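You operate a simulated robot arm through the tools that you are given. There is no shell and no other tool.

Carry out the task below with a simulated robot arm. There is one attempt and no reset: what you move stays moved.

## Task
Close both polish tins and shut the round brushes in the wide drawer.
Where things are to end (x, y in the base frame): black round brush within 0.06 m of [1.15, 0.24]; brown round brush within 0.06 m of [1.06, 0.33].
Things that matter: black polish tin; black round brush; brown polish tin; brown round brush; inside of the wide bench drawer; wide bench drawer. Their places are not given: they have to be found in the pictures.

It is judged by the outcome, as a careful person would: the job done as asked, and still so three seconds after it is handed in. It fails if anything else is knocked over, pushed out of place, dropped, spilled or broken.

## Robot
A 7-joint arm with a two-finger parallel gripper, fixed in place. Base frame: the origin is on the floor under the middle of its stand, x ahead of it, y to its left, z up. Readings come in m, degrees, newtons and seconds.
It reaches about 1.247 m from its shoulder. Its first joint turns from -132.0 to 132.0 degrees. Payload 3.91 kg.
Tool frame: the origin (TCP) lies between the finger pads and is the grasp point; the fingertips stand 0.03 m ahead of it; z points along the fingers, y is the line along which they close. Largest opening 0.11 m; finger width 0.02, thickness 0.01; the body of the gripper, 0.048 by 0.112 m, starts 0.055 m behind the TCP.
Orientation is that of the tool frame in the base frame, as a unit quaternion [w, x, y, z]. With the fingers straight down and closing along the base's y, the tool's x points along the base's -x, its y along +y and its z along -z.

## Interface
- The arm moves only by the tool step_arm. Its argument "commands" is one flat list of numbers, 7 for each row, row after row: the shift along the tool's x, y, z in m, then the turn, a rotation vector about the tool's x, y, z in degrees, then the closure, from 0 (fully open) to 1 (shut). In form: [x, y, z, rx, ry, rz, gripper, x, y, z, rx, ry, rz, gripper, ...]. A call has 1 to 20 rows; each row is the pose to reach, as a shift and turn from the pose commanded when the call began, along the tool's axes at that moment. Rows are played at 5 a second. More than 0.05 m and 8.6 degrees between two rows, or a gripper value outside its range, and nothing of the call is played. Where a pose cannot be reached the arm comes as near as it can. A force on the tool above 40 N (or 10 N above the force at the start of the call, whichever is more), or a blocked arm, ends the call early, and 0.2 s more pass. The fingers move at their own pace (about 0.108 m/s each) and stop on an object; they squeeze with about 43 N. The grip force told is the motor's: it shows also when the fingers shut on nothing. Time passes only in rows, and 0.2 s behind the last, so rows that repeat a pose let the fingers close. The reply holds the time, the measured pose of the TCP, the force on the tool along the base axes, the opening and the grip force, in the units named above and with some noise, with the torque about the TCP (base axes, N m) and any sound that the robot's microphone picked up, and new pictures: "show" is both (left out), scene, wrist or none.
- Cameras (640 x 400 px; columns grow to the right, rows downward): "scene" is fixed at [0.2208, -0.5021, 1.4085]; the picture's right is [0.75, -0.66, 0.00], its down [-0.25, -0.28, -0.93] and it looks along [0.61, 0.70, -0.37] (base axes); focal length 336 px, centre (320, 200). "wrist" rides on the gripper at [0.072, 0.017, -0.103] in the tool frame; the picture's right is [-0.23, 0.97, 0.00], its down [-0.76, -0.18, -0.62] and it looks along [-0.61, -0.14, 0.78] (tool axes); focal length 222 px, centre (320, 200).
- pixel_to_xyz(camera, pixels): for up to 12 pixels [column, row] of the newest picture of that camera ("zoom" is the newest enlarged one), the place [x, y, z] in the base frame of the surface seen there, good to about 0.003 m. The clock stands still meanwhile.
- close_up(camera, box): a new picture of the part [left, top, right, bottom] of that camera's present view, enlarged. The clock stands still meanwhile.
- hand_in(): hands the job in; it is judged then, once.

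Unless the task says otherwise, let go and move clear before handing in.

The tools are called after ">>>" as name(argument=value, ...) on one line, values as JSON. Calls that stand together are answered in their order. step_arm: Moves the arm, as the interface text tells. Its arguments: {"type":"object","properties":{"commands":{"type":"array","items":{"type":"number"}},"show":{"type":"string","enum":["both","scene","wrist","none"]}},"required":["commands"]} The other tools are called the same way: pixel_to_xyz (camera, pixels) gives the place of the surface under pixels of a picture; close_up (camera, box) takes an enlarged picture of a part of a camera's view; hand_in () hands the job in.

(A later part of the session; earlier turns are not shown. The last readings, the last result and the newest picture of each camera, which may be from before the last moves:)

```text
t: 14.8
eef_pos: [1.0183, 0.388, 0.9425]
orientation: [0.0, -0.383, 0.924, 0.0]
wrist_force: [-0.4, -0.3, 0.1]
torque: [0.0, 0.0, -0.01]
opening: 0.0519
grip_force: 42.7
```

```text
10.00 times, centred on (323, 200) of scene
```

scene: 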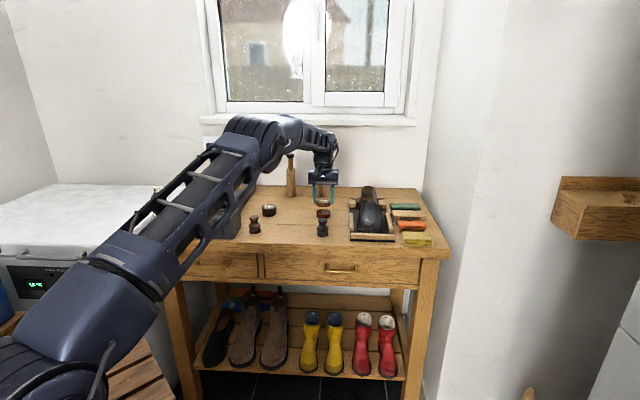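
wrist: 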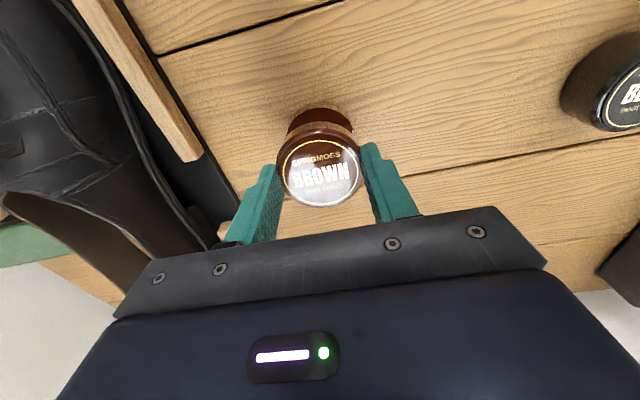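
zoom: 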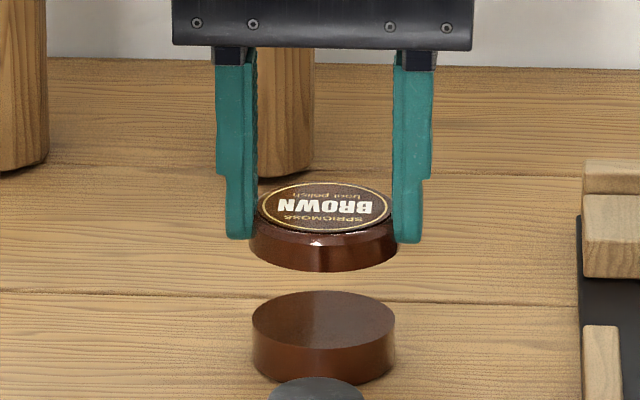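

Both views show the lid centred on the tin to about 1 mm. I'll nudge 0.8 mm sideways and lower as before.

>>> step_arm(commands=[-0.0003, 0.0008, 0.015, 0, 0, 0, 0.6, -0.0003, 0.0008, 0.026, 0, 0, 0, 0.6, -0.0003, 0.0008, 0.029, 0, 0, 0, 0.6, -0.0003, 0.0008, 0.032, 0, 0, 0, 0.6, -0.0003, 0.0008, 0.035, 0, 0, 0, 0.6, -0.0003, 0.0008, 0.038, 0, 0, 0, 0.6, -0.0003, 0.0008, 0.041, 0, 0, 0, 0.6, -0.0003, 0.0008, 0.041, 0, 0, 0, 0.6])

>>> close_up(camera="scene", box=[307, 200, 339, 220])

```text
t: 16.4
eef_pos: [1.0174, 0.3901, 0.9104]
orientation: [0.005, -0.382, 0.924, 0.0]
wrist_force: [-1.8, -0.7, 12.0]
torque: [-0.08, 0.13, -0.05]
opening: 0.0515
grip_force: 43.0
stopped in row 7: the force on the tool passed its limit at 44 N (the readings are from after the stop); the commanded pose is now the measured one
```

scene: 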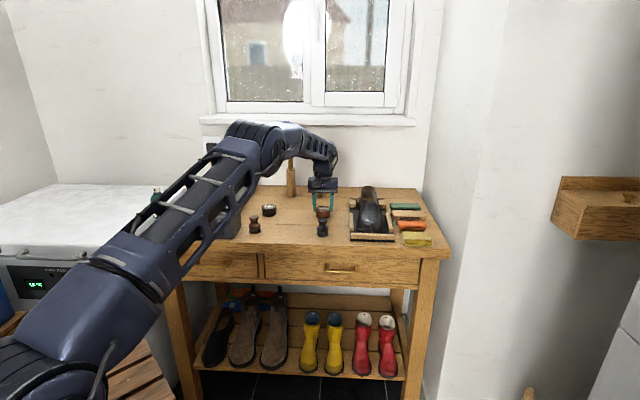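
wrist: 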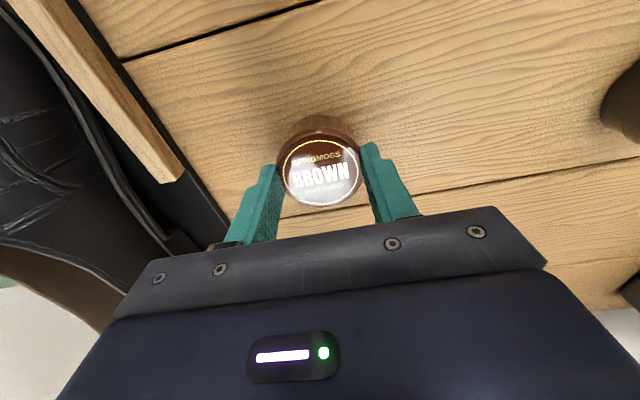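

```text
16.00 times, centred on (323, 210) of scene
```

zoom: 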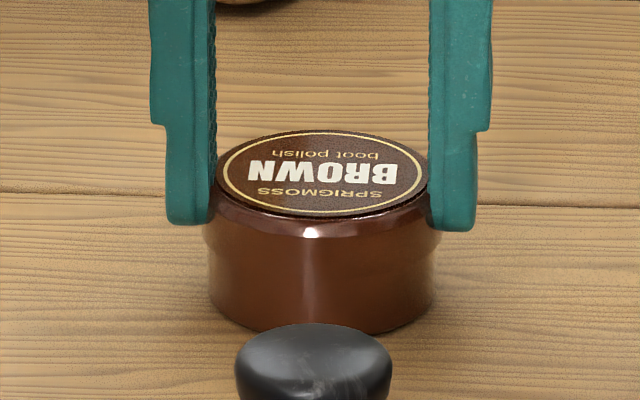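

The lid is aligned on the tin with the same contact height as before. I'll ease off and release, listening for the snap.

>>> step_arm(commands=[0, 0, -0.0005, 0, 0, 0, 0.6, 0, 0, -0.0005, 0, 0, 0, 0.4, 0, 0, -0.0005, 0, 0, 0, 0.3, 0, 0, -0.0005, 0, 0, 0, 0.3], show="wrist")

>>> close_up(camera="scene", box=[307, 200, 339, 220])

```text
t: 17.4
eef_pos: [1.0177, 0.3903, 0.9067]
orientation: [0.003, -0.383, 0.924, -0.001]
wrist_force: [0.9, -0.2, 0.7]
torque: [0.01, -0.04, 0.03]
opening: 0.077
grip_force: 0.0
heard: snap
```

wrist: 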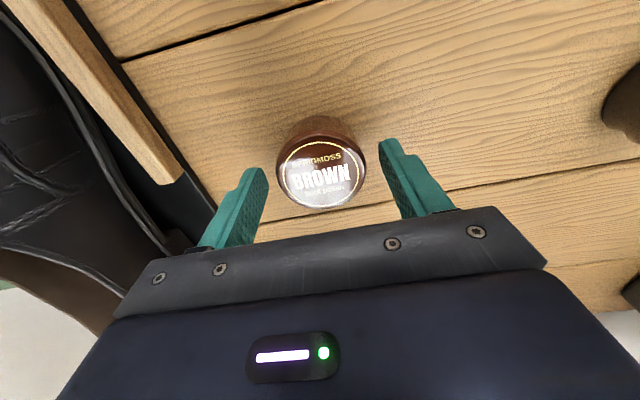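

```text
16.00 times, centred on (323, 210) of scene
```

zoom: 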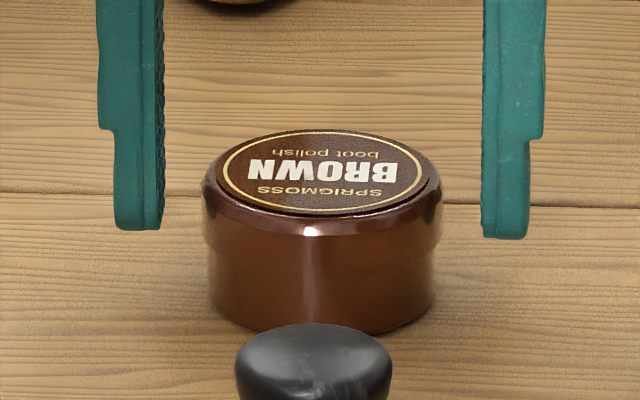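

Both snaps were heard, so both tins are closed. Now I'll rise and retreat to free space in front of the bench, to reorient for gripping the drawer handle.

>>> step_arm(commands=[0, 0, -0.04, 0, 0, 0, 0.2, 0, 0, -0.08, -0.2, 0.5, -0.1, 0.2, 0, 0, -0.12, -0.2, 0.5, -0.1, 0.2, 0.0454, -0.0047, -0.125, -0.2, 0.5, -0.1, 0.2, 0.0908, -0.0094, -0.13, -0.2, 0.5, -0.1, 0.2, 0.1362, -0.0141, -0.135, -0.2, 0.5, -0.1, 0.2, 0.1816, -0.0188, -0.14, -0.2, 0.5, -0.1, 0.2, 0.227, -0.0235, -0.145, -0.2, 0.5, -0.1, 0.2, 0.2724, -0.0282, -0.15, -0.2, 0.5, -0.1, 0.2, 0.3178, -0.0329, -0.155, -0.2, 0.5, -0.1, 0.2, 0.3632, -0.0376, -0.16, -0.2, 0.5, -0.1, 0.2, 0.4086, -0.0423, -0.165, -0.2, 0.5, -0.1, 0.2, 0.454, -0.047, -0.169, -0.2, 0.5, -0.1, 0.2, 0.4994, -0.0517, -0.169, -0.2, 0.5, -0.1, 0.2, 0.5448, -0.0564, -0.169, -0.2, 0.5, -0.1, 0.2, 0.5448, -0.0564, -0.169, -0.2, 0.5, -0.1, 0.2])

```text
t: 20.8
eef_pos: [0.6713, -0.0367, 1.0749]
orientation: [-0.002, -0.384, 0.923, -0.001]
wrist_force: [0.8, 1.1, 0.1]
torque: [0.02, 0.01, -0.01]
opening: 0.088
grip_force: 0.0
```

scene: 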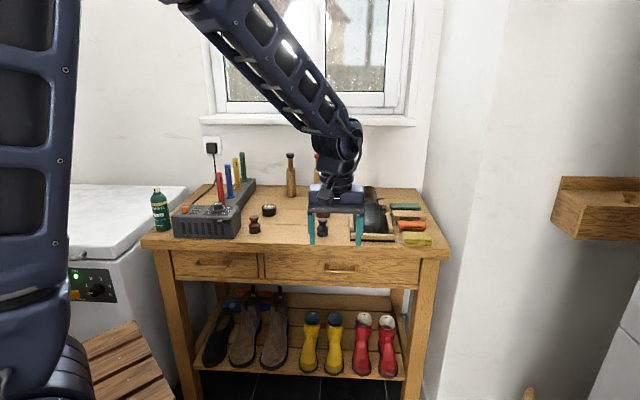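
wrist: 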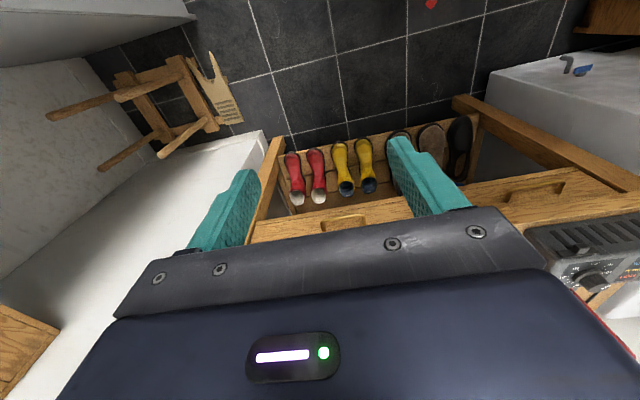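

I'm now in free space. I'll check for floor obstacles (the wooden item at wrist 170,90 and scene 110,350) before rotating the gripper.

>>> pixel_to_xyz(camera="wrist", pixels=[[120, 90], [190, 70], [60, 115], [220, 100], [180, 130], [320, 235], [450, 225]])

>>> pixel_to_xyz(camera="scene", pixels=[[110, 340], [140, 325], [165, 385], [90, 390], [530, 393], [630, 340]])

```text
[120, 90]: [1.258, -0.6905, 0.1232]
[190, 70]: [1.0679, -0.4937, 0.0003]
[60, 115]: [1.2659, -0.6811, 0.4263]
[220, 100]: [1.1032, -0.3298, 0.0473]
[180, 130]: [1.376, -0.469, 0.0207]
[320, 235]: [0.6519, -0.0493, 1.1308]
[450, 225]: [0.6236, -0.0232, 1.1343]
```

```text
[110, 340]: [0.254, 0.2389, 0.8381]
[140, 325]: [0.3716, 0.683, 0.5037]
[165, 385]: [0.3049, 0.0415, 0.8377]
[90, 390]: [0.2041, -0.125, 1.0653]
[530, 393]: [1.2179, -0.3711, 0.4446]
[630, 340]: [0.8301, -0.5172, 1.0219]
```

The slatted wood at z≈0.838 looks like the robot's own stand. I'll find its extents so neither the drawer nor the gripper meets it.

>>> pixel_to_xyz(camera="scene", pixels=[[134, 323], [100, 335], [85, 342], [150, 350], [170, 380], [140, 345], [125, 355], [625, 325], [600, 390], [90, 300]])

>>> close_up(camera="scene", box=[0, 250, 240, 400])

```text
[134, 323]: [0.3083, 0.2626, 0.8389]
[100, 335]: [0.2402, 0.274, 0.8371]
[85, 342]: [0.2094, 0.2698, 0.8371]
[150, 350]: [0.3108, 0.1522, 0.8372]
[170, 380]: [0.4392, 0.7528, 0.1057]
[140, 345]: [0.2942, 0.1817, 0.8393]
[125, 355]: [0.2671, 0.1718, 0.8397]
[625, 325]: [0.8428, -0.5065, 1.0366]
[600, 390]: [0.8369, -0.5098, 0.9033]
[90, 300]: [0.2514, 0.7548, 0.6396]
```

```text
2.67 times, centred on (120, 325) of scene
```

zoom: 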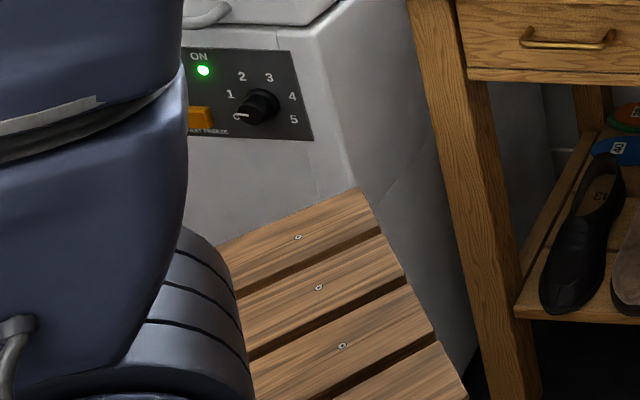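

The stand ends near x≈0.31, y≈0.27, so it is clear of the drawer travel. I'll rotate the gripper about 120° so the fingers point at the bench and close vertically (camera on the left side).

>>> step_arm(commands=[0, 0, 0, -4.33, -4.33, 4.33, 0.2, 0, 0, 0, -8.66, -8.66, 8.66, 0.2, 0, 0, 0, -12.99, -12.99, 12.99, 0.2, 0, 0, 0, -17.32, -17.32, 17.32, 0.2, 0, 0, 0, -21.65, -21.65, 21.65, 0.2, 0, 0, 0, -25.98, -25.98, 25.98, 0.2, 0, 0, 0, -30.31, -30.31, 30.31, 0.2, 0, 0, 0, -34.64, -34.64, 34.64, 0.2, 0, 0, 0, -38.97, -38.97, 38.97, 0.2, 0, 0, 0, -43.3, -43.3, 43.3, 0.2, 0, 0, 0, -47.63, -47.63, 47.63, 0.2, 0, 0, 0, -51.96, -51.96, 51.96, 0.2, 0, 0, 0, -56.29, -56.29, 56.29, 0.2, 0, 0, 0, -60.62, -60.62, 60.62, 0.2, 0, 0, 0, -64.95, -64.95, 64.95, 0.2, 0, 0, 0, -69.28, -69.28, 69.28, 0.2, 0, 0, 0, -69.28, -69.28, 69.28, 0.2])

```text
t: 24.4
eef_pos: [0.671, -0.0351, 1.0748]
orientation: [0.27, 0.272, 0.653, 0.653]
wrist_force: [0.6, -0.2, -0.5]
torque: [0.03, 0.01, -0.01]
opening: 0.0881
grip_force: 0.1
```

scene: 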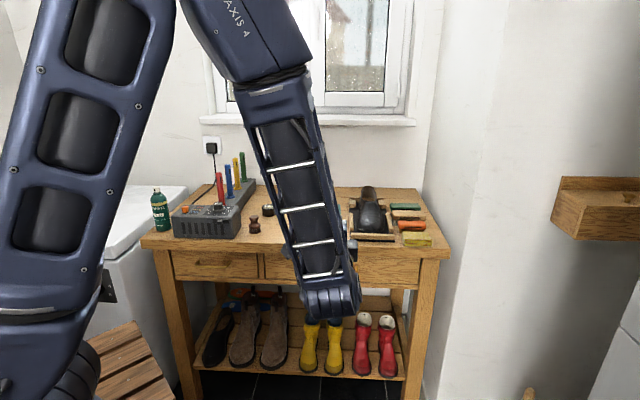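
wrist: 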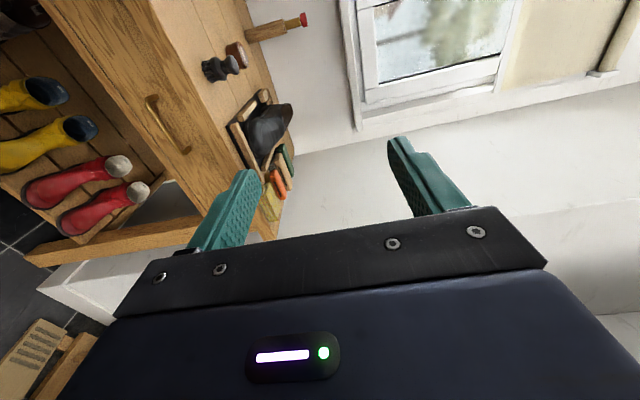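

The gripper now points horizontally at the bench (z along the drawer direction, closing vertically). I'll measure the handle bar from the wrist view around (165,125).

>>> close_up(camera="wrist", box=[104, 75, 232, 155])

```text
5.00 times, centred on (168, 115) of wrist
```

zoom: 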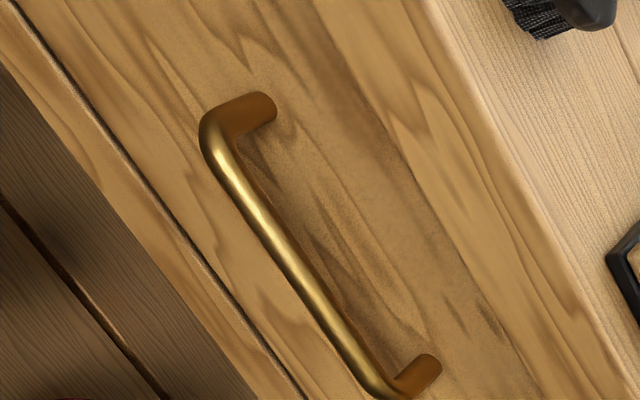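

>>> pixel_to_xyz(camera="zoom", pixels=[[230, 165], [250, 200], [270, 230], [292, 265], [315, 300], [340, 335], [260, 110], [425, 368], [330, 250], [250, 300], [430, 130], [560, 140]])

```text
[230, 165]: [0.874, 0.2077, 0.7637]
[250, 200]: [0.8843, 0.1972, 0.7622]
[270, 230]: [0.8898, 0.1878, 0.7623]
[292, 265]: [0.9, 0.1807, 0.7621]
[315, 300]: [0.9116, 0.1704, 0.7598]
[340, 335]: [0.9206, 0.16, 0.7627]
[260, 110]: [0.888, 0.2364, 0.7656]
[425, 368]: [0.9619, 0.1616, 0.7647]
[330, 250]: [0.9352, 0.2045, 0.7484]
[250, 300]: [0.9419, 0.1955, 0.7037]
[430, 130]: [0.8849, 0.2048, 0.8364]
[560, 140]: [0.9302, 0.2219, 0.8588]
```

The bar lies at u≈0.516, v≈0.768, z≈0.759 (in bench coordinates). I'll lower the gripper in free space to handle height and narrow the fingers to about 5 cm.

>>> step_arm(commands=[-0.002, -0.045, 0, 0, 0, 0, 0.5, -0.005, -0.09, 0, 0, 0, 0, 0.5, -0.007, -0.135, 0, 0, 0, 0, 0.5, -0.01, -0.18, 0, 0, 0, 0, 0.5, -0.012, -0.225, 0, 0, 0, 0, 0.5, -0.015, -0.27, 0, 0, 0, 0, 0.5, -0.0167, -0.315, 0, 0, 0, 0, 0.5, -0.0167, -0.316, 0.04, 0, 0, 0, 0.5, -0.0167, -0.316, 0.08, 0, 0, 0, 0.5, -0.0167, -0.316, 0.12, 0, 0, 0, 0.5, -0.0167, -0.316, 0.16, 0, 0, 0, 0.5, -0.0167, -0.316, 0.16, 0, 0, 0, 0.5])

```text
t: 27.0
eef_pos: [0.7966, 0.0639, 0.7594]
orientation: [0.27, 0.271, 0.654, 0.652]
wrist_force: [-1.0, 0.1, 0.1]
torque: [0.03, 0.02, 0.01]
opening: 0.0552
grip_force: 0.0
```

scene: 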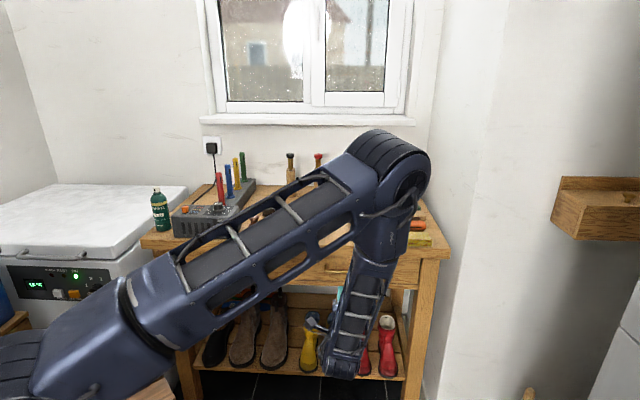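
wrist: 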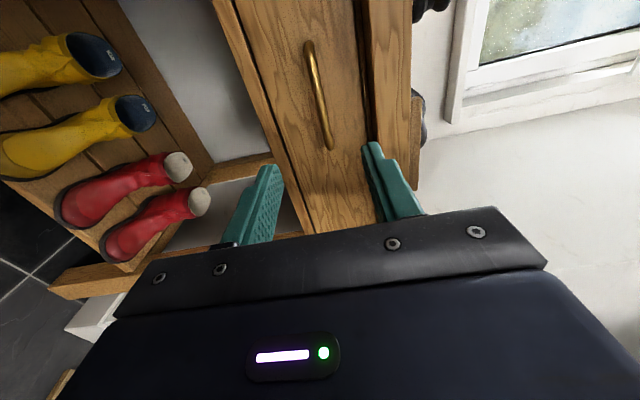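

The handle is visible at wrist (320,95) between finger directions. The elbow has swung forward, so I'll check where the elbow is relative to the bench before going on.

>>> pixel_to_xyz(camera="scene", pixels=[[390, 160], [420, 180], [350, 190], [300, 230], [220, 270], [380, 230], [360, 300], [345, 365]])

>>> pixel_to_xyz(camera="wrist", pixels=[[309, 50], [313, 70], [317, 90], [322, 110], [327, 130], [310, 42], [331, 147], [350, 100], [290, 100]])

```text
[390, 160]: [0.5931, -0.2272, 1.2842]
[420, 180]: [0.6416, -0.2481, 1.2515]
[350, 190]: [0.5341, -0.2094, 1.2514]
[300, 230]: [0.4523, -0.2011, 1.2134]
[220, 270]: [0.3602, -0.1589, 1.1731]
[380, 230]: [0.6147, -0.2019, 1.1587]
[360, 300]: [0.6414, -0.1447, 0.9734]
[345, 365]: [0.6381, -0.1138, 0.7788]
```

```text
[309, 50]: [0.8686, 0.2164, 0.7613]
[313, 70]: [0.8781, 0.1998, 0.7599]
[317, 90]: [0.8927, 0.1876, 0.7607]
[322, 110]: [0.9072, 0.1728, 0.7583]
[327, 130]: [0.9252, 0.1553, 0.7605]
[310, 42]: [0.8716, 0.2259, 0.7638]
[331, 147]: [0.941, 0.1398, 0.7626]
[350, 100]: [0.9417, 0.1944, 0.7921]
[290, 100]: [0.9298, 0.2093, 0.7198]
```

The elbow is clear of everything, and the handle bar is straight ahead at z≈0.760. I'll advance so the pads straddle the bar, then close.

>>> step_arm(commands=[0, 0, 0.04, 0, 0, 0, 0.5, 0, 0, 0.08, 0, 0, 0, 0.5, 0, 0, 0.12, 0, 0, 0, 0.5, 0, 0, 0.14, 0, 0, 0, 0.5, 0, 0, 0.15, 0, 0, 0, 0.5, 0, 0, 0.15, 0, 0, 0, 0.8, 0, 0, 0.15, 0, 0, 0, 1.0, 0, 0, 0.15, 0, 0, 0, 1.0, 0, 0, 0.15, 0, 0, 0, 1.0])

```text
t: 29.0
eef_pos: [0.9014, 0.172, 0.7599]
orientation: [0.27, 0.271, 0.654, 0.653]
wrist_force: [2.4, 1.0, 7.0]
torque: [0.04, -0.07, -0.27]
opening: 0.0107
grip_force: 45.3
```

scene: 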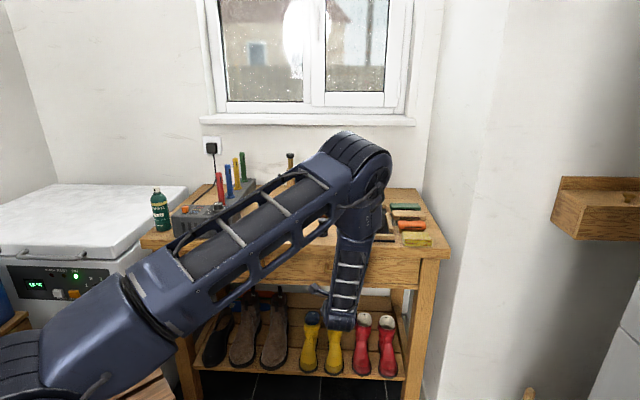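
wrist: 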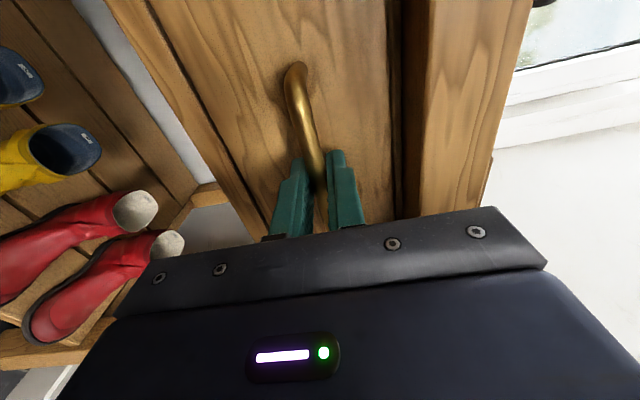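

The bar is gripped (opening 0.0107, 45 N). I'll pull the drawer slowly along the tool's -z.

>>> step_arm(commands=[0, 0, -0.01, 0, 0, 0, 1.0, 0, 0, -0.025, 0, 0, 0, 1.0, 0, 0, -0.04, 0, 0, 0, 1.0, 0, 0, -0.055, 0, 0, 0, 1.0, 0, 0, -0.07, 0, 0, 0, 1.0, 0, 0, -0.085, 0, 0, 0, 1.0, 0, 0, -0.1, 0, 0, 0, 1.0, 0, 0, -0.1, 0, 0, 0, 1.0])

```text
t: 30.8
eef_pos: [0.8299, 0.1012, 0.7603]
orientation: [0.271, 0.27, 0.654, 0.653]
wrist_force: [1.0, -1.7, 25.3]
torque: [0.16, -0.15, -0.04]
opening: 0.0108
grip_force: 45.7
```

scene: 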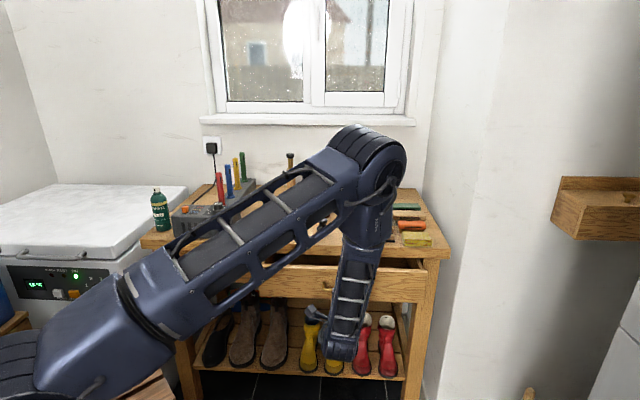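
wrist: 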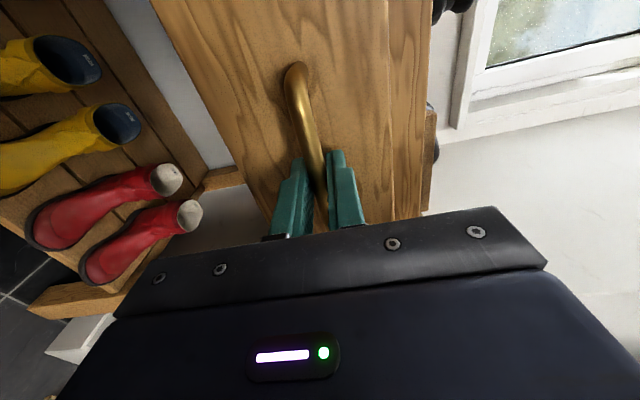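

The drawer opened 10 cm, but there's a 25 N upward reaction. I'll command 3 mm higher to relieve it and pull a bit further.

>>> step_arm(commands=[0, 0.002, 0, 0, 0, 0, 1.0, 0, 0.004, -0.005, 0, 0, 0, 1.0, 0, 0.004, -0.02, 0, 0, 0, 1.0, 0, 0.004, -0.02, 0, 0, 0, 1.0], show="none")

```text
t: 31.8
eef_pos: [0.8157, 0.0856, 0.7598]
orientation: [0.27, 0.272, 0.656, 0.651]
wrist_force: [1.3, -3.1, -25.9]
torque: [-0.33, 0.07, -0.17]
opening: 0.0108
grip_force: 45.2
```

The reaction flipped sign, so neutral is 2 mm lower. I'll set that and keep pulling to about 0.2 m.

>>> step_arm(commands=[0, -0.002, -0.005, 0, 0, 0, 1.0, 0, -0.002, -0.02, 0, 0, 0, 1.0, 0, -0.002, -0.035, 0, 0, 0, 1.0, 0, -0.002, -0.05, 0, 0, 0, 1.0, 0, -0.002, -0.065, 0, 0, 0, 1.0, 0, -0.002, -0.08, 0, 0, 0, 1.0, 0, -0.002, -0.08, 0, 0, 0, 1.0])

```text
t: 33.4
eef_pos: [0.7602, 0.0295, 0.76]
orientation: [0.269, 0.272, 0.655, 0.652]
wrist_force: [-7.0, 2.6, -20.2]
torque: [-0.18, 0.08, -0.16]
opening: 0.0108
grip_force: 45.0
```

scene: 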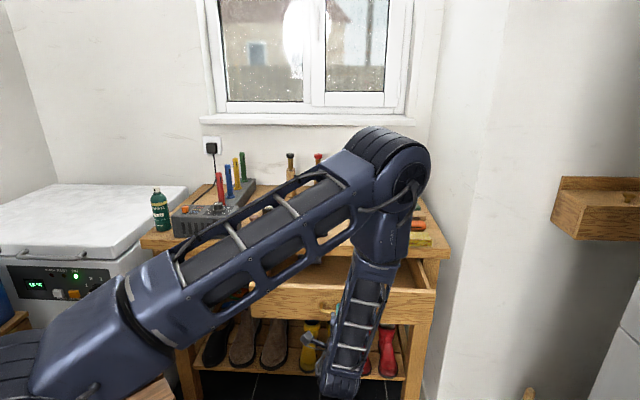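
wrist: 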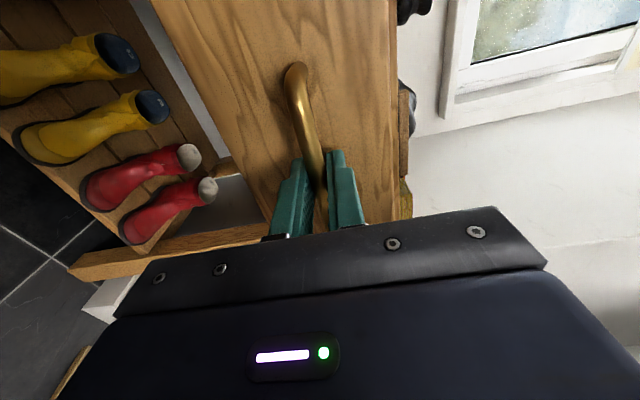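

The drawer is open about 0.20 m. I'll trim the height by 1.5 mm and pull to about 0.28 m.

>>> step_arm(commands=[0, -0.0015, 0, 0, 0, 0, 1.0, 0, -0.0015, -0.015, 0, 0, 0, 1.0, 0, -0.0015, -0.03, 0, 0, 0, 1.0, 0, -0.0015, -0.045, 0, 0, 0, 1.0, 0, -0.0015, -0.06, 0, 0, 0, 1.0, 0, -0.0015, -0.07, 0, 0, 0, 1.0, 0, -0.0015, -0.08, 0, 0, 0, 1.0, 0, -0.0015, -0.08, 0, 0, 0, 1.0])

```text
t: 35.2
eef_pos: [0.7032, -0.0274, 0.7603]
orientation: [0.271, 0.271, 0.654, 0.652]
wrist_force: [6.4, -7.3, 7.8]
torque: [0.1, -0.05, 0.0]
opening: 0.0107
grip_force: 45.1
```

scene: 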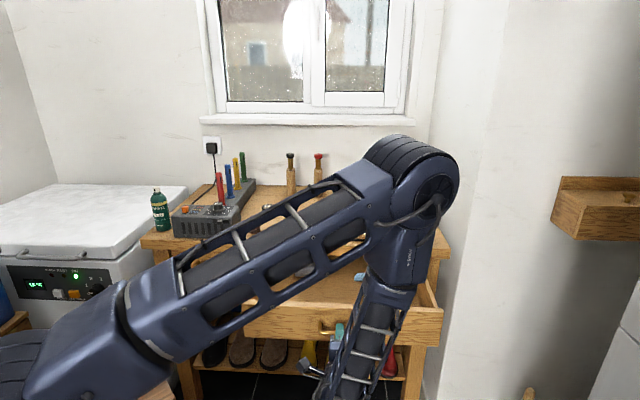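
wrist: 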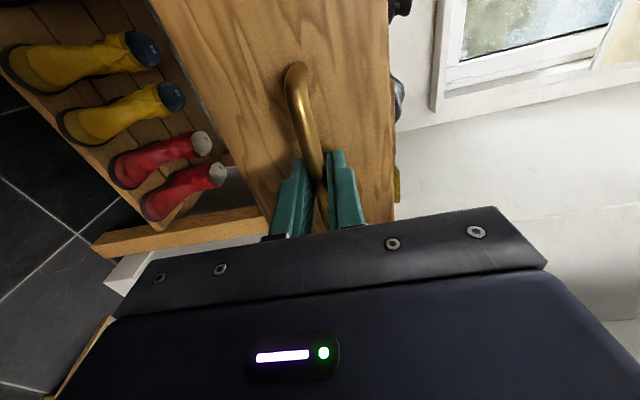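

The drawer is open about 0.28 m with low forces. I'll release the handle and back off 5 cm.

>>> step_arm(commands=[0, 0, 0, 0, 0, 0, 0.8, 0, 0, 0, 0, 0, 0, 0.5, 0, 0, 0, 0, 0, 0, 0.5, 0, 0, -0.015, 0, 0, 0, 0.5, 0, 0, -0.035, 0, 0, 0, 0.5, 0, 0, -0.055, 0, 0, 0, 0.5, 0, 0, -0.055, 0, 0, 0, 0.5])

```text
t: 36.8
eef_pos: [0.6642, -0.065, 0.7591]
orientation: [0.269, 0.272, 0.655, 0.652]
wrist_force: [-0.1, 0.3, -0.3]
torque: [0.03, -0.02, -0.03]
opening: 0.0549
grip_force: 0.1
```

scene: 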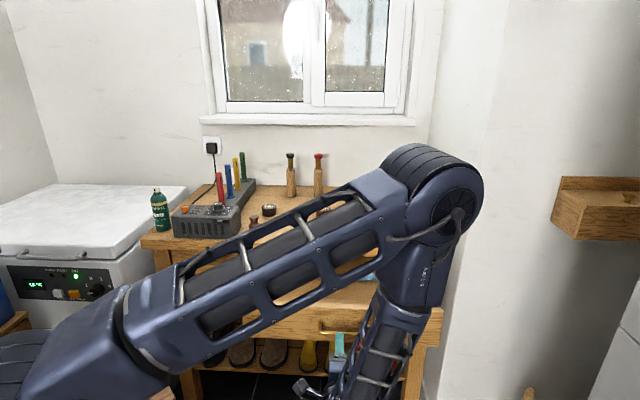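
wrist: 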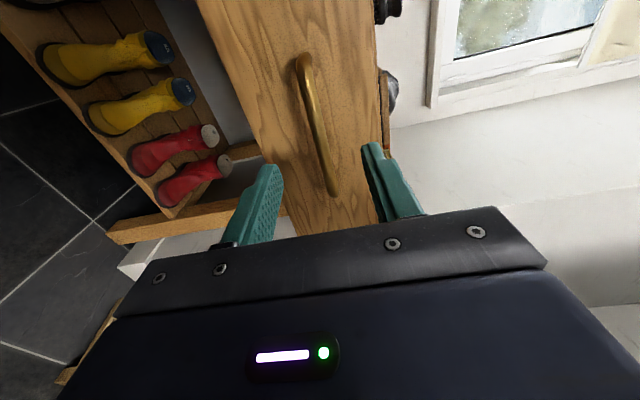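

Clear of the handle. I'll rise straight up to about z=1.09.

>>> step_arm(commands=[0, 0.042, 0, 0, 0, 0, 0.5, 0, 0.084, 0, 0, 0, 0, 0.5, 0, 0.126, 0, 0, 0, 0, 0.5, 0, 0.168, 0, 0, 0, 0, 0.5, 0, 0.21, 0, 0, 0, 0, 0.5, 0, 0.252, 0, 0, 0, 0, 0.5, 0, 0.294, 0, 0, 0, 0, 0.5, 0, 0.336, 0, 0, 0, 0, 0.5, 0, 0.336, 0, 0, 0, 0, 0.5])

```text
t: 38.8
eef_pos: [0.6647, -0.0648, 1.0959]
orientation: [0.269, 0.273, 0.654, 0.653]
wrist_force: [0.5, -0.4, 0.2]
torque: [0.01, -0.04, 0.0]
opening: 0.0549
grip_force: 0.0
```

scene: 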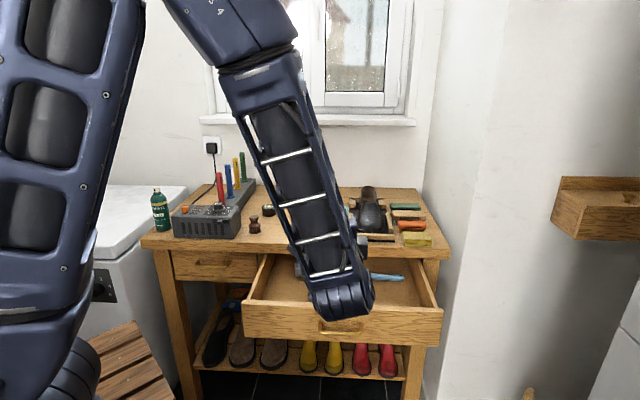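
wrist: 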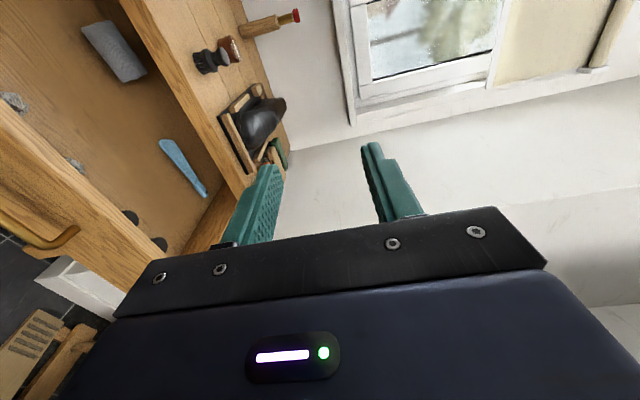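

The wrist view shows items inside the drawer (grey cloth at 115,50, blue shoehorn at 185,165, some small things). I'll rotate back to fingers-down so I can look straight into the drawer.

>>> step_arm(commands=[0, 0, 0, 4.33, 4.33, -4.33, 0.3, 0, 0, 0, 8.66, 8.66, -8.66, 0.2, 0, 0, 0, 12.99, 12.99, -12.99, 0.2, 0, 0, 0, 17.32, 17.32, -17.32, 0.2, 0, 0, 0, 21.65, 21.65, -21.65, 0.2, 0, 0, 0, 25.98, 25.98, -25.98, 0.2, 0, 0, 0, 30.31, 30.31, -30.31, 0.2, 0, 0, 0, 34.64, 34.64, -34.64, 0.2, 0, 0, 0, 38.97, 38.97, -38.97, 0.2, 0, 0, 0, 43.3, 43.3, -43.3, 0.2, 0, 0, 0, 47.63, 47.63, -47.63, 0.2, 0, 0, 0, 51.96, 51.96, -51.96, 0.2, 0, 0, 0, 56.29, 56.29, -56.29, 0.2, 0, 0, 0, 60.62, 60.62, -60.62, 0.2, 0, 0, 0, 64.95, 64.95, -64.95, 0.2, 0, 0, 0, 69.28, 69.28, -69.28, 0.2, 0, 0, 0, 69.28, 69.28, -69.28, 0.2])

```text
t: 42.4
eef_pos: [0.6663, -0.0661, 1.0953]
orientation: [-0.002, -0.384, 0.923, 0.0]
wrist_force: [-0.5, -0.1, -0.1]
torque: [0.01, -0.01, 0.01]
opening: 0.0881
grip_force: 0.0
```

scene: 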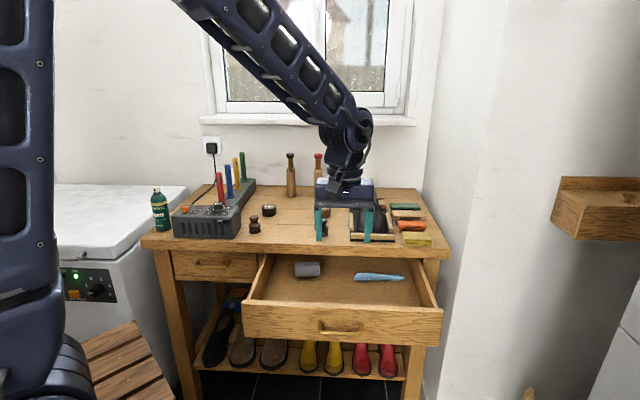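
wrist: 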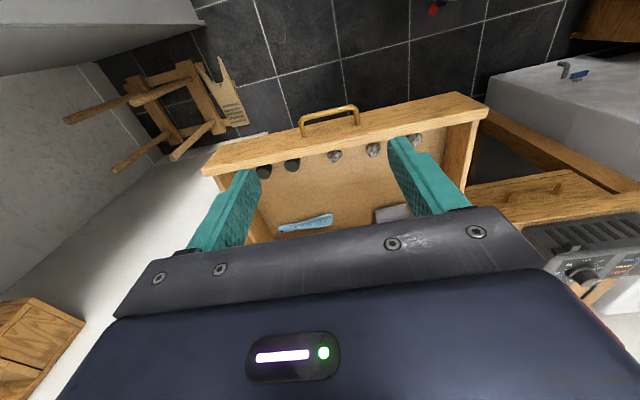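

The drawer interior is visible: small bundles along the front wall, with a blue shoehorn and grey cloth further back. I'll zoom both views and measure.

>>> close_up(camera="wrist", box=[200, 90, 504, 280])

>>> close_up(camera="scene", box=[230, 240, 454, 380])

>>> pixel_to_xyz(camera="scene", pixels=[[295, 270], [318, 270], [307, 262], [307, 276], [356, 277], [380, 278], [402, 278], [340, 290], [290, 290], [400, 295], [330, 265], [280, 265]])

>>> pixel_to_xyz(camera="wrist", pixels=[[263, 171], [291, 165], [335, 155], [373, 149], [281, 226], [305, 222], [331, 216], [378, 212], [330, 190], [290, 195], [360, 180], [340, 128]])

```text
2.11 times, centred on (352, 185) of wrist
```

zoom: 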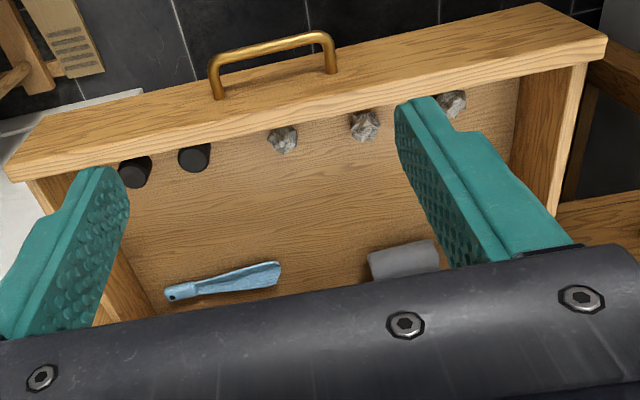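

```text
2.86 times, centred on (342, 310) of scene
```

zoom: 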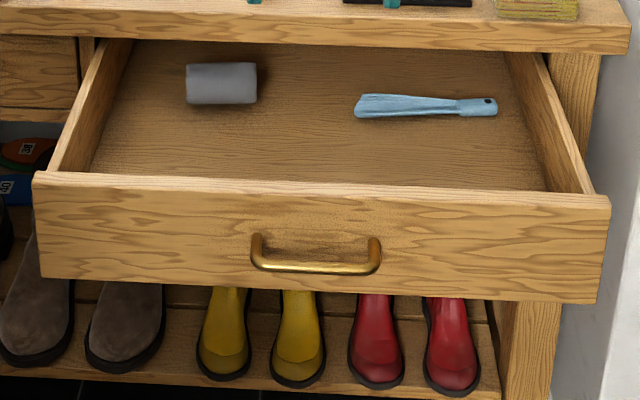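

```text
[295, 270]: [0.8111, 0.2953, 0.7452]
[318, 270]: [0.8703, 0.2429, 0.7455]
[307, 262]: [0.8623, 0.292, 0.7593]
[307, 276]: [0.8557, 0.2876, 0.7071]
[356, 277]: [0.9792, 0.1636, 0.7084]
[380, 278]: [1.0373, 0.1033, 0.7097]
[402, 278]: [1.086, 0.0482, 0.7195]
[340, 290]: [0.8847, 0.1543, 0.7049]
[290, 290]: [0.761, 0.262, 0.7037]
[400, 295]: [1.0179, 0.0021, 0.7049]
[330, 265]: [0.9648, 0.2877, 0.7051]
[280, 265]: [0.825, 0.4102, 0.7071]
```

```text
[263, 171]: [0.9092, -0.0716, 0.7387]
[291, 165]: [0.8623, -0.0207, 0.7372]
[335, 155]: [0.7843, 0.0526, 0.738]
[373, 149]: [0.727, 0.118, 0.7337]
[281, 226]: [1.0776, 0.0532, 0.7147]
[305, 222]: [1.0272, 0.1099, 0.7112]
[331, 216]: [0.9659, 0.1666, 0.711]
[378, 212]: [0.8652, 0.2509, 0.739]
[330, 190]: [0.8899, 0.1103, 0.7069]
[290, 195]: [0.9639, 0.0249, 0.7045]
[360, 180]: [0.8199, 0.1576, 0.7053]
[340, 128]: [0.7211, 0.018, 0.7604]
```

The drawer floor is at z≈0.705, and the target spots (open drawer: u 0.516 and 0.644, v≈0.70) are clear between the front bundles (v≤0.615) and the shoehorn and cloth (v≥0.78). Next I'll move above the black brush.

>>> step_arm(commands=[-0.0446, 0.0071, 0.005, 0, 0, 0, 0.2, -0.0892, 0.0142, 0.01, 0, 0, 0, 0.2, -0.1338, 0.0213, 0.02, 0, 0, 0, 0.2, -0.1785, 0.0284, 0.03, 0, 0, 0, 0.2, -0.2231, 0.0356, 0.04, 0, 0, 0, 0.2, -0.2677, 0.0427, 0.05, 0, 0, 0, 0.2, -0.3124, 0.0498, 0.065, 0, 0, 0, 0.2, -0.357, 0.0569, 0.08, 0, 0, 0, 0.2, -0.4016, 0.064, 0.095, 0, 0, 0, 0.2, -0.4016, 0.064, 0.095, 0, 0, 0, 0.2])

```text
t: 44.6
eef_pos: [0.9037, 0.265, 0.9982]
orientation: [-0.001, -0.383, 0.924, -0.001]
wrist_force: [0.1, -0.4, 0.8]
torque: [-0.01, -0.01, 0.02]
opening: 0.088
grip_force: 0.0
```

scene: 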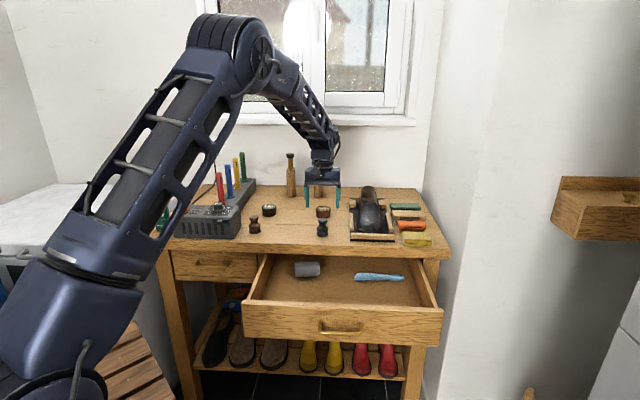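
wrist: 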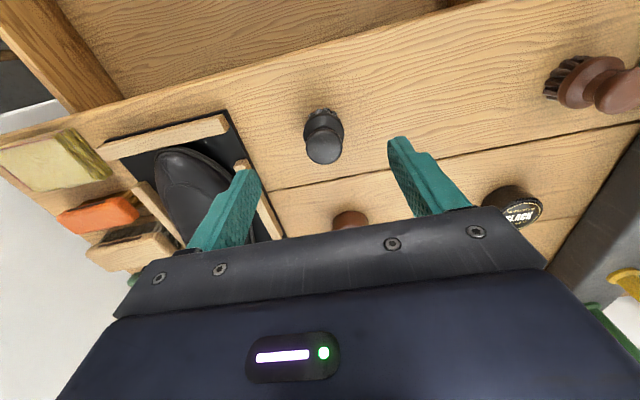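

The black brush is at wrist (323,138), between the fingers. I'll zoom to get its centre and check the shoe tray's edge near the left finger.

>>> close_up(camera="wrist", box=[272, 92, 368, 172])

>>> pixel_to_xyz(camera="wrist", pixels=[[323, 147], [308, 147], [338, 147], [323, 133], [323, 160], [322, 120], [320, 112], [240, 120], [245, 168], [262, 200], [230, 115], [275, 225]])

```text
5.00 times, centred on (320, 132) of wrist
```

zoom: 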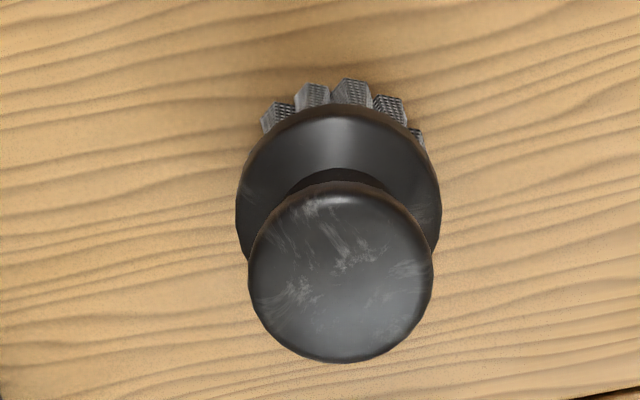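

```text
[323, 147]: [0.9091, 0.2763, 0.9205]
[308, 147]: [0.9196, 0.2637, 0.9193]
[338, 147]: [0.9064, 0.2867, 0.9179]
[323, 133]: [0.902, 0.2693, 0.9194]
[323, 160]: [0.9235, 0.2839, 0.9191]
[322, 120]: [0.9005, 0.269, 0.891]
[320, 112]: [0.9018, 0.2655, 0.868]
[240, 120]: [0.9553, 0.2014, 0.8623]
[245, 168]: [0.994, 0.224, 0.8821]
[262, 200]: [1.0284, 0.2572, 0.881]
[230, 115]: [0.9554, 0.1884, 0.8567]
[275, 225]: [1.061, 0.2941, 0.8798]
```

The brush centre is about 14 mm ahead of the TCP, with a flange diameter of about 39 mm and its top at z≈0.9195. I'll shift, lower to TCP z≈0.898, and grip around the wooden flange.

>>> step_arm(commands=[-0.0137, 0.0008, 0.02, 0, 0, 0, 0.2, -0.0137, 0.0008, 0.04, 0, 0, 0, 0.2, -0.0137, 0.0008, 0.06, 0, 0, 0, 0.2, -0.0137, 0.0008, 0.08, 0, 0, 0, 0.2, -0.0137, 0.0008, 0.1, 0, 0, 0, 0.2, -0.0137, 0.0008, 0.1, 0, 0, 0, 0.3])

>>> close_up(camera="scene", box=[290, 205, 354, 245])

```text
t: 46.0
eef_pos: [0.9115, 0.2731, 0.8991]
orientation: [-0.001, -0.384, 0.923, -0.001]
wrist_force: [-0.2, -0.4, 0.4]
torque: [0.01, -0.01, -0.03]
opening: 0.077
grip_force: 0.0
```

scene: 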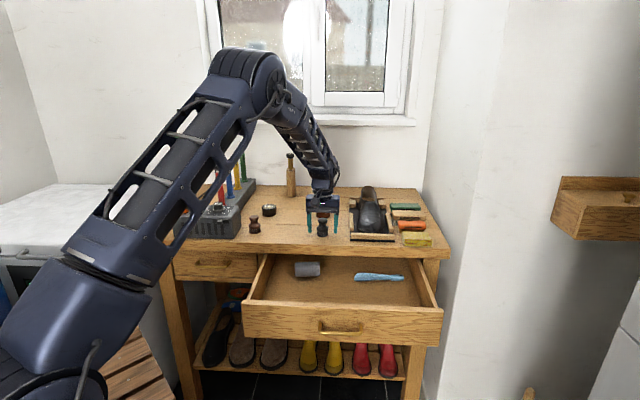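
wrist: 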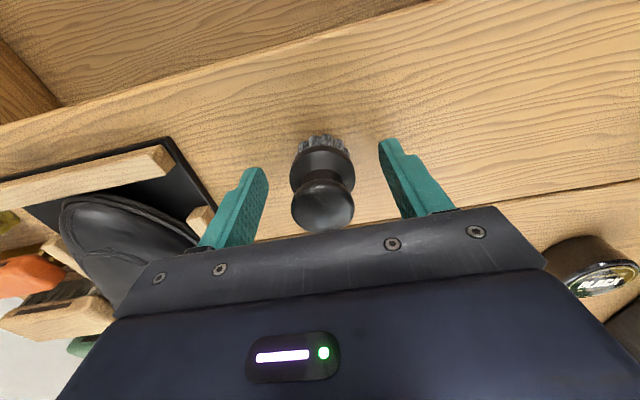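

```text
10.00 times, centred on (322, 225) of scene
```

zoom: 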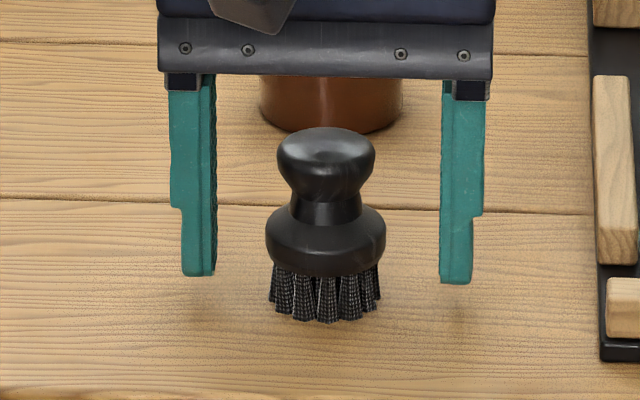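

The brush is centred between the fingers (knob at wrist 323,207; tips just above bristle level). I'll close the gripper on it.

>>> step_arm(commands=[0.001, 0, 0, 0, 0, 0, 0.5, 0.001, 0, 0, 0, 0, 0, 0.65, 0.001, 0, 0, 0, 0, 0, 0.8, 0.001, 0, 0, 0, 0, 0, 0.8, 0.001, 0, 0, 0, 0, 0, 0.8])

>>> close_up(camera="scene", box=[290, 205, 354, 245])

```text
t: 47.2
eef_pos: [0.9129, 0.274, 0.9002]
orientation: [-0.002, -0.384, 0.923, -0.001]
wrist_force: [0.4, 0.3, 0.8]
torque: [0.03, 0.02, -0.02]
opening: 0.0402
grip_force: 42.6
```

scene: 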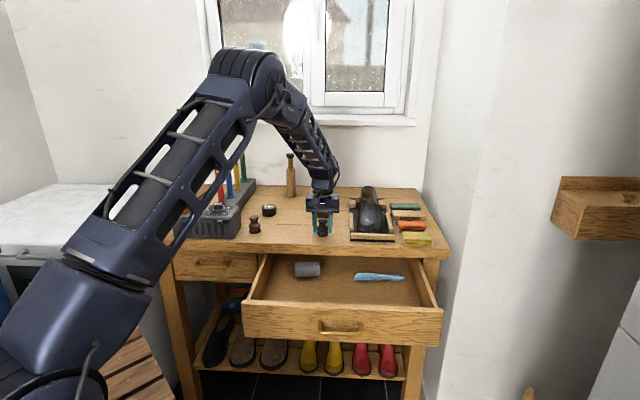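
wrist: 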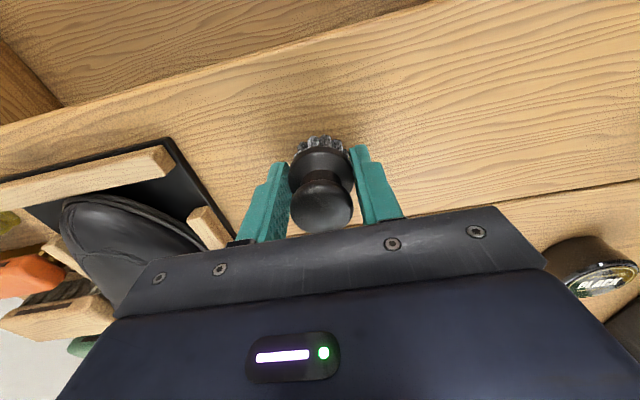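

```text
10.00 times, centred on (322, 225) of scene
```

zoom: 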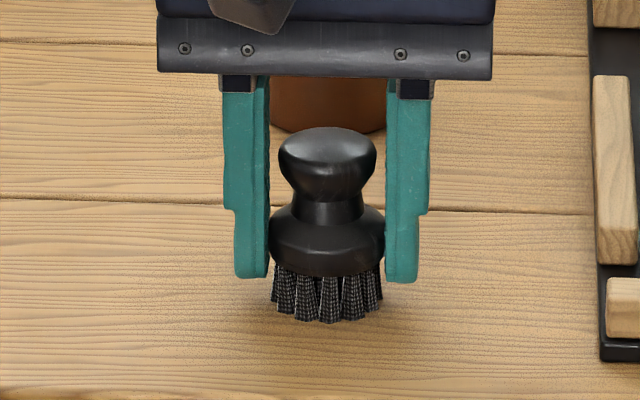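

Gripped at 0.040 m. I'll lift, move out over the drawer, then sideways to above the black brush's spot.

>>> step_arm(commands=[0, 0, -0.03, 0, 0, 0, 0.8, 0, 0, -0.06, 0, 0, 0, 0.8, 0.037, 0, -0.06, 0, 0, 0, 0.8, 0.074, 0, -0.06, 0, 0, 0, 0.8, 0.111, 0, -0.06, 0, 0, 0, 0.8, 0.1473, 0, -0.06, 0, 0, 0, 0.8, 0.1473, -0.0383, -0.06, 0, 0, 0, 0.8, 0.1473, -0.0767, -0.06, 0, 0, 0, 0.8, 0.1473, -0.115, -0.06, 0, 0, 0, 0.8, 0.1473, -0.1534, -0.06, 0, 0, 0, 0.8, 0.1473, -0.1917, -0.06, 0, 0, 0, 0.8, 0.1473, -0.1917, -0.06, 0, 0, 0, 0.8])

```text
t: 49.8
eef_pos: [0.9444, 0.0337, 0.96]
orientation: [-0.002, -0.384, 0.923, -0.001]
wrist_force: [0.6, 0.9, -0.1]
torque: [-0.02, 0.01, 0.02]
opening: 0.0404
grip_force: 42.8
```

scene: 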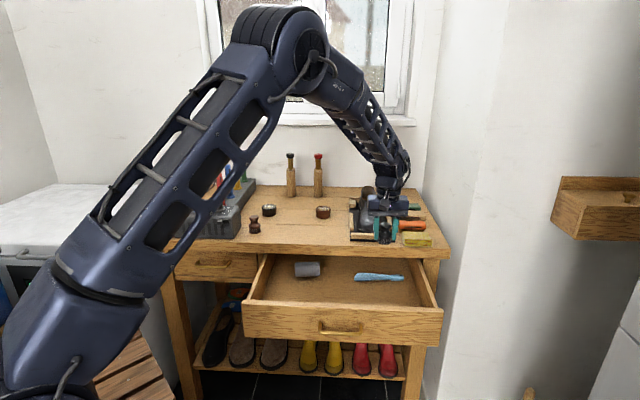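
wrist: 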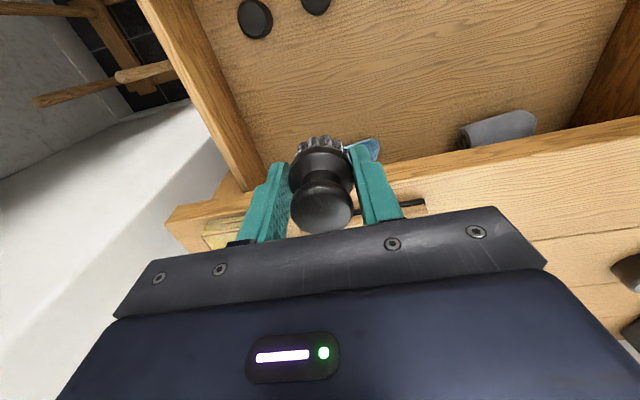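

The brush is over the drawer at u≈0.644, v≈0.692, with the table edge safely behind. I'll descend in stages toward the drawer floor.

>>> step_arm(commands=[0, 0, 0.04, 0, 0, 0, 0.8, 0, 0, 0.08, 0, 0, 0, 0.8, 0, 0, 0.12, 0, 0, 0, 0.8, 0, 0, 0.15, 0, 0, 0, 0.8, 0, 0, 0.18, 0, 0, 0, 0.8, 0, 0, 0.195, 0, 0, 0, 0.8, 0, 0, 0.195, 0, 0, 0, 0.8])

>>> close_up(camera="scene", box=[320, 220, 448, 300])

```text
t: 51.4
eef_pos: [0.9423, 0.0357, 0.7624]
orientation: [-0.001, -0.383, 0.924, 0.0]
wrist_force: [-0.1, -0.3, -1.4]
torque: [0.0, 0.01, 0.01]
opening: 0.0401
grip_force: 43.1
```

scene: 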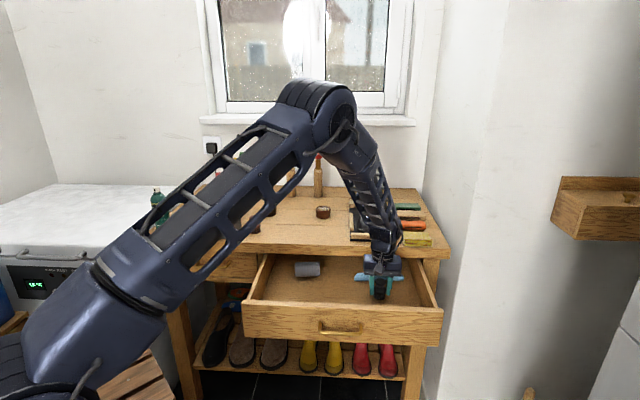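
wrist: 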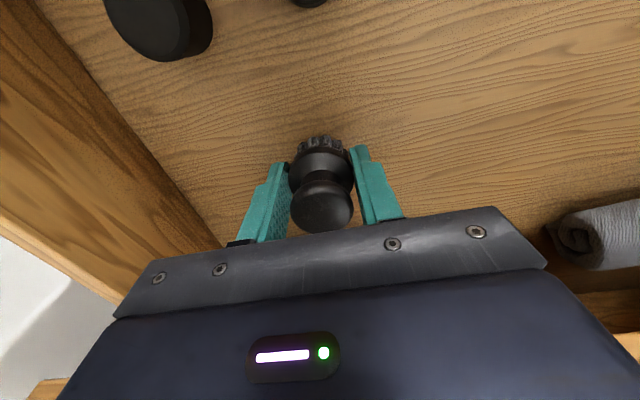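

```text
5.00 times, centred on (384, 260) of scene
```

zoom: 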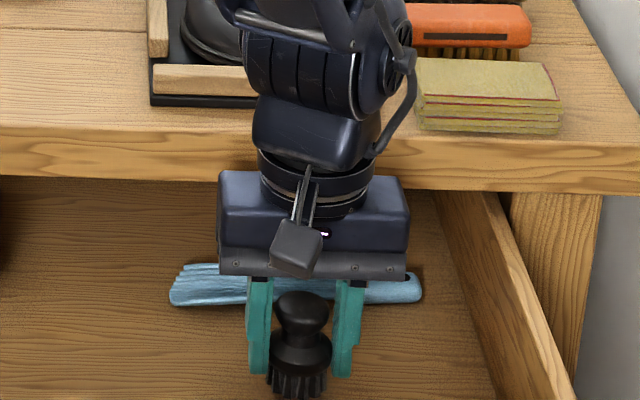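

The brush bottom is about 14 mm above the floor with everything clear. I'll lower gently to contact.

>>> step_arm(commands=[0, 0, 0.005, 0, 0, 0, 0.8, 0, 0, 0.01, 0, 0, 0, 0.8, 0, 0, 0.0125, 0, 0, 0, 0.8, 0, 0, 0.014, 0, 0, 0, 0.8, 0, 0, 0.014, 0, 0, 0, 0.8], show="wrist")

```text
t: 52.6
eef_pos: [0.9416, 0.0346, 0.7496]
orientation: [-0.002, -0.384, 0.923, 0.0]
wrist_force: [-0.5, -0.8, -0.3]
torque: [0.03, 0.04, 0.03]
opening: 0.0397
grip_force: 43.2
```

wrist: 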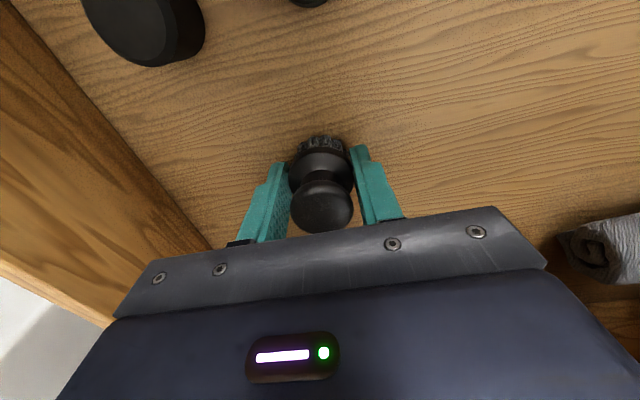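

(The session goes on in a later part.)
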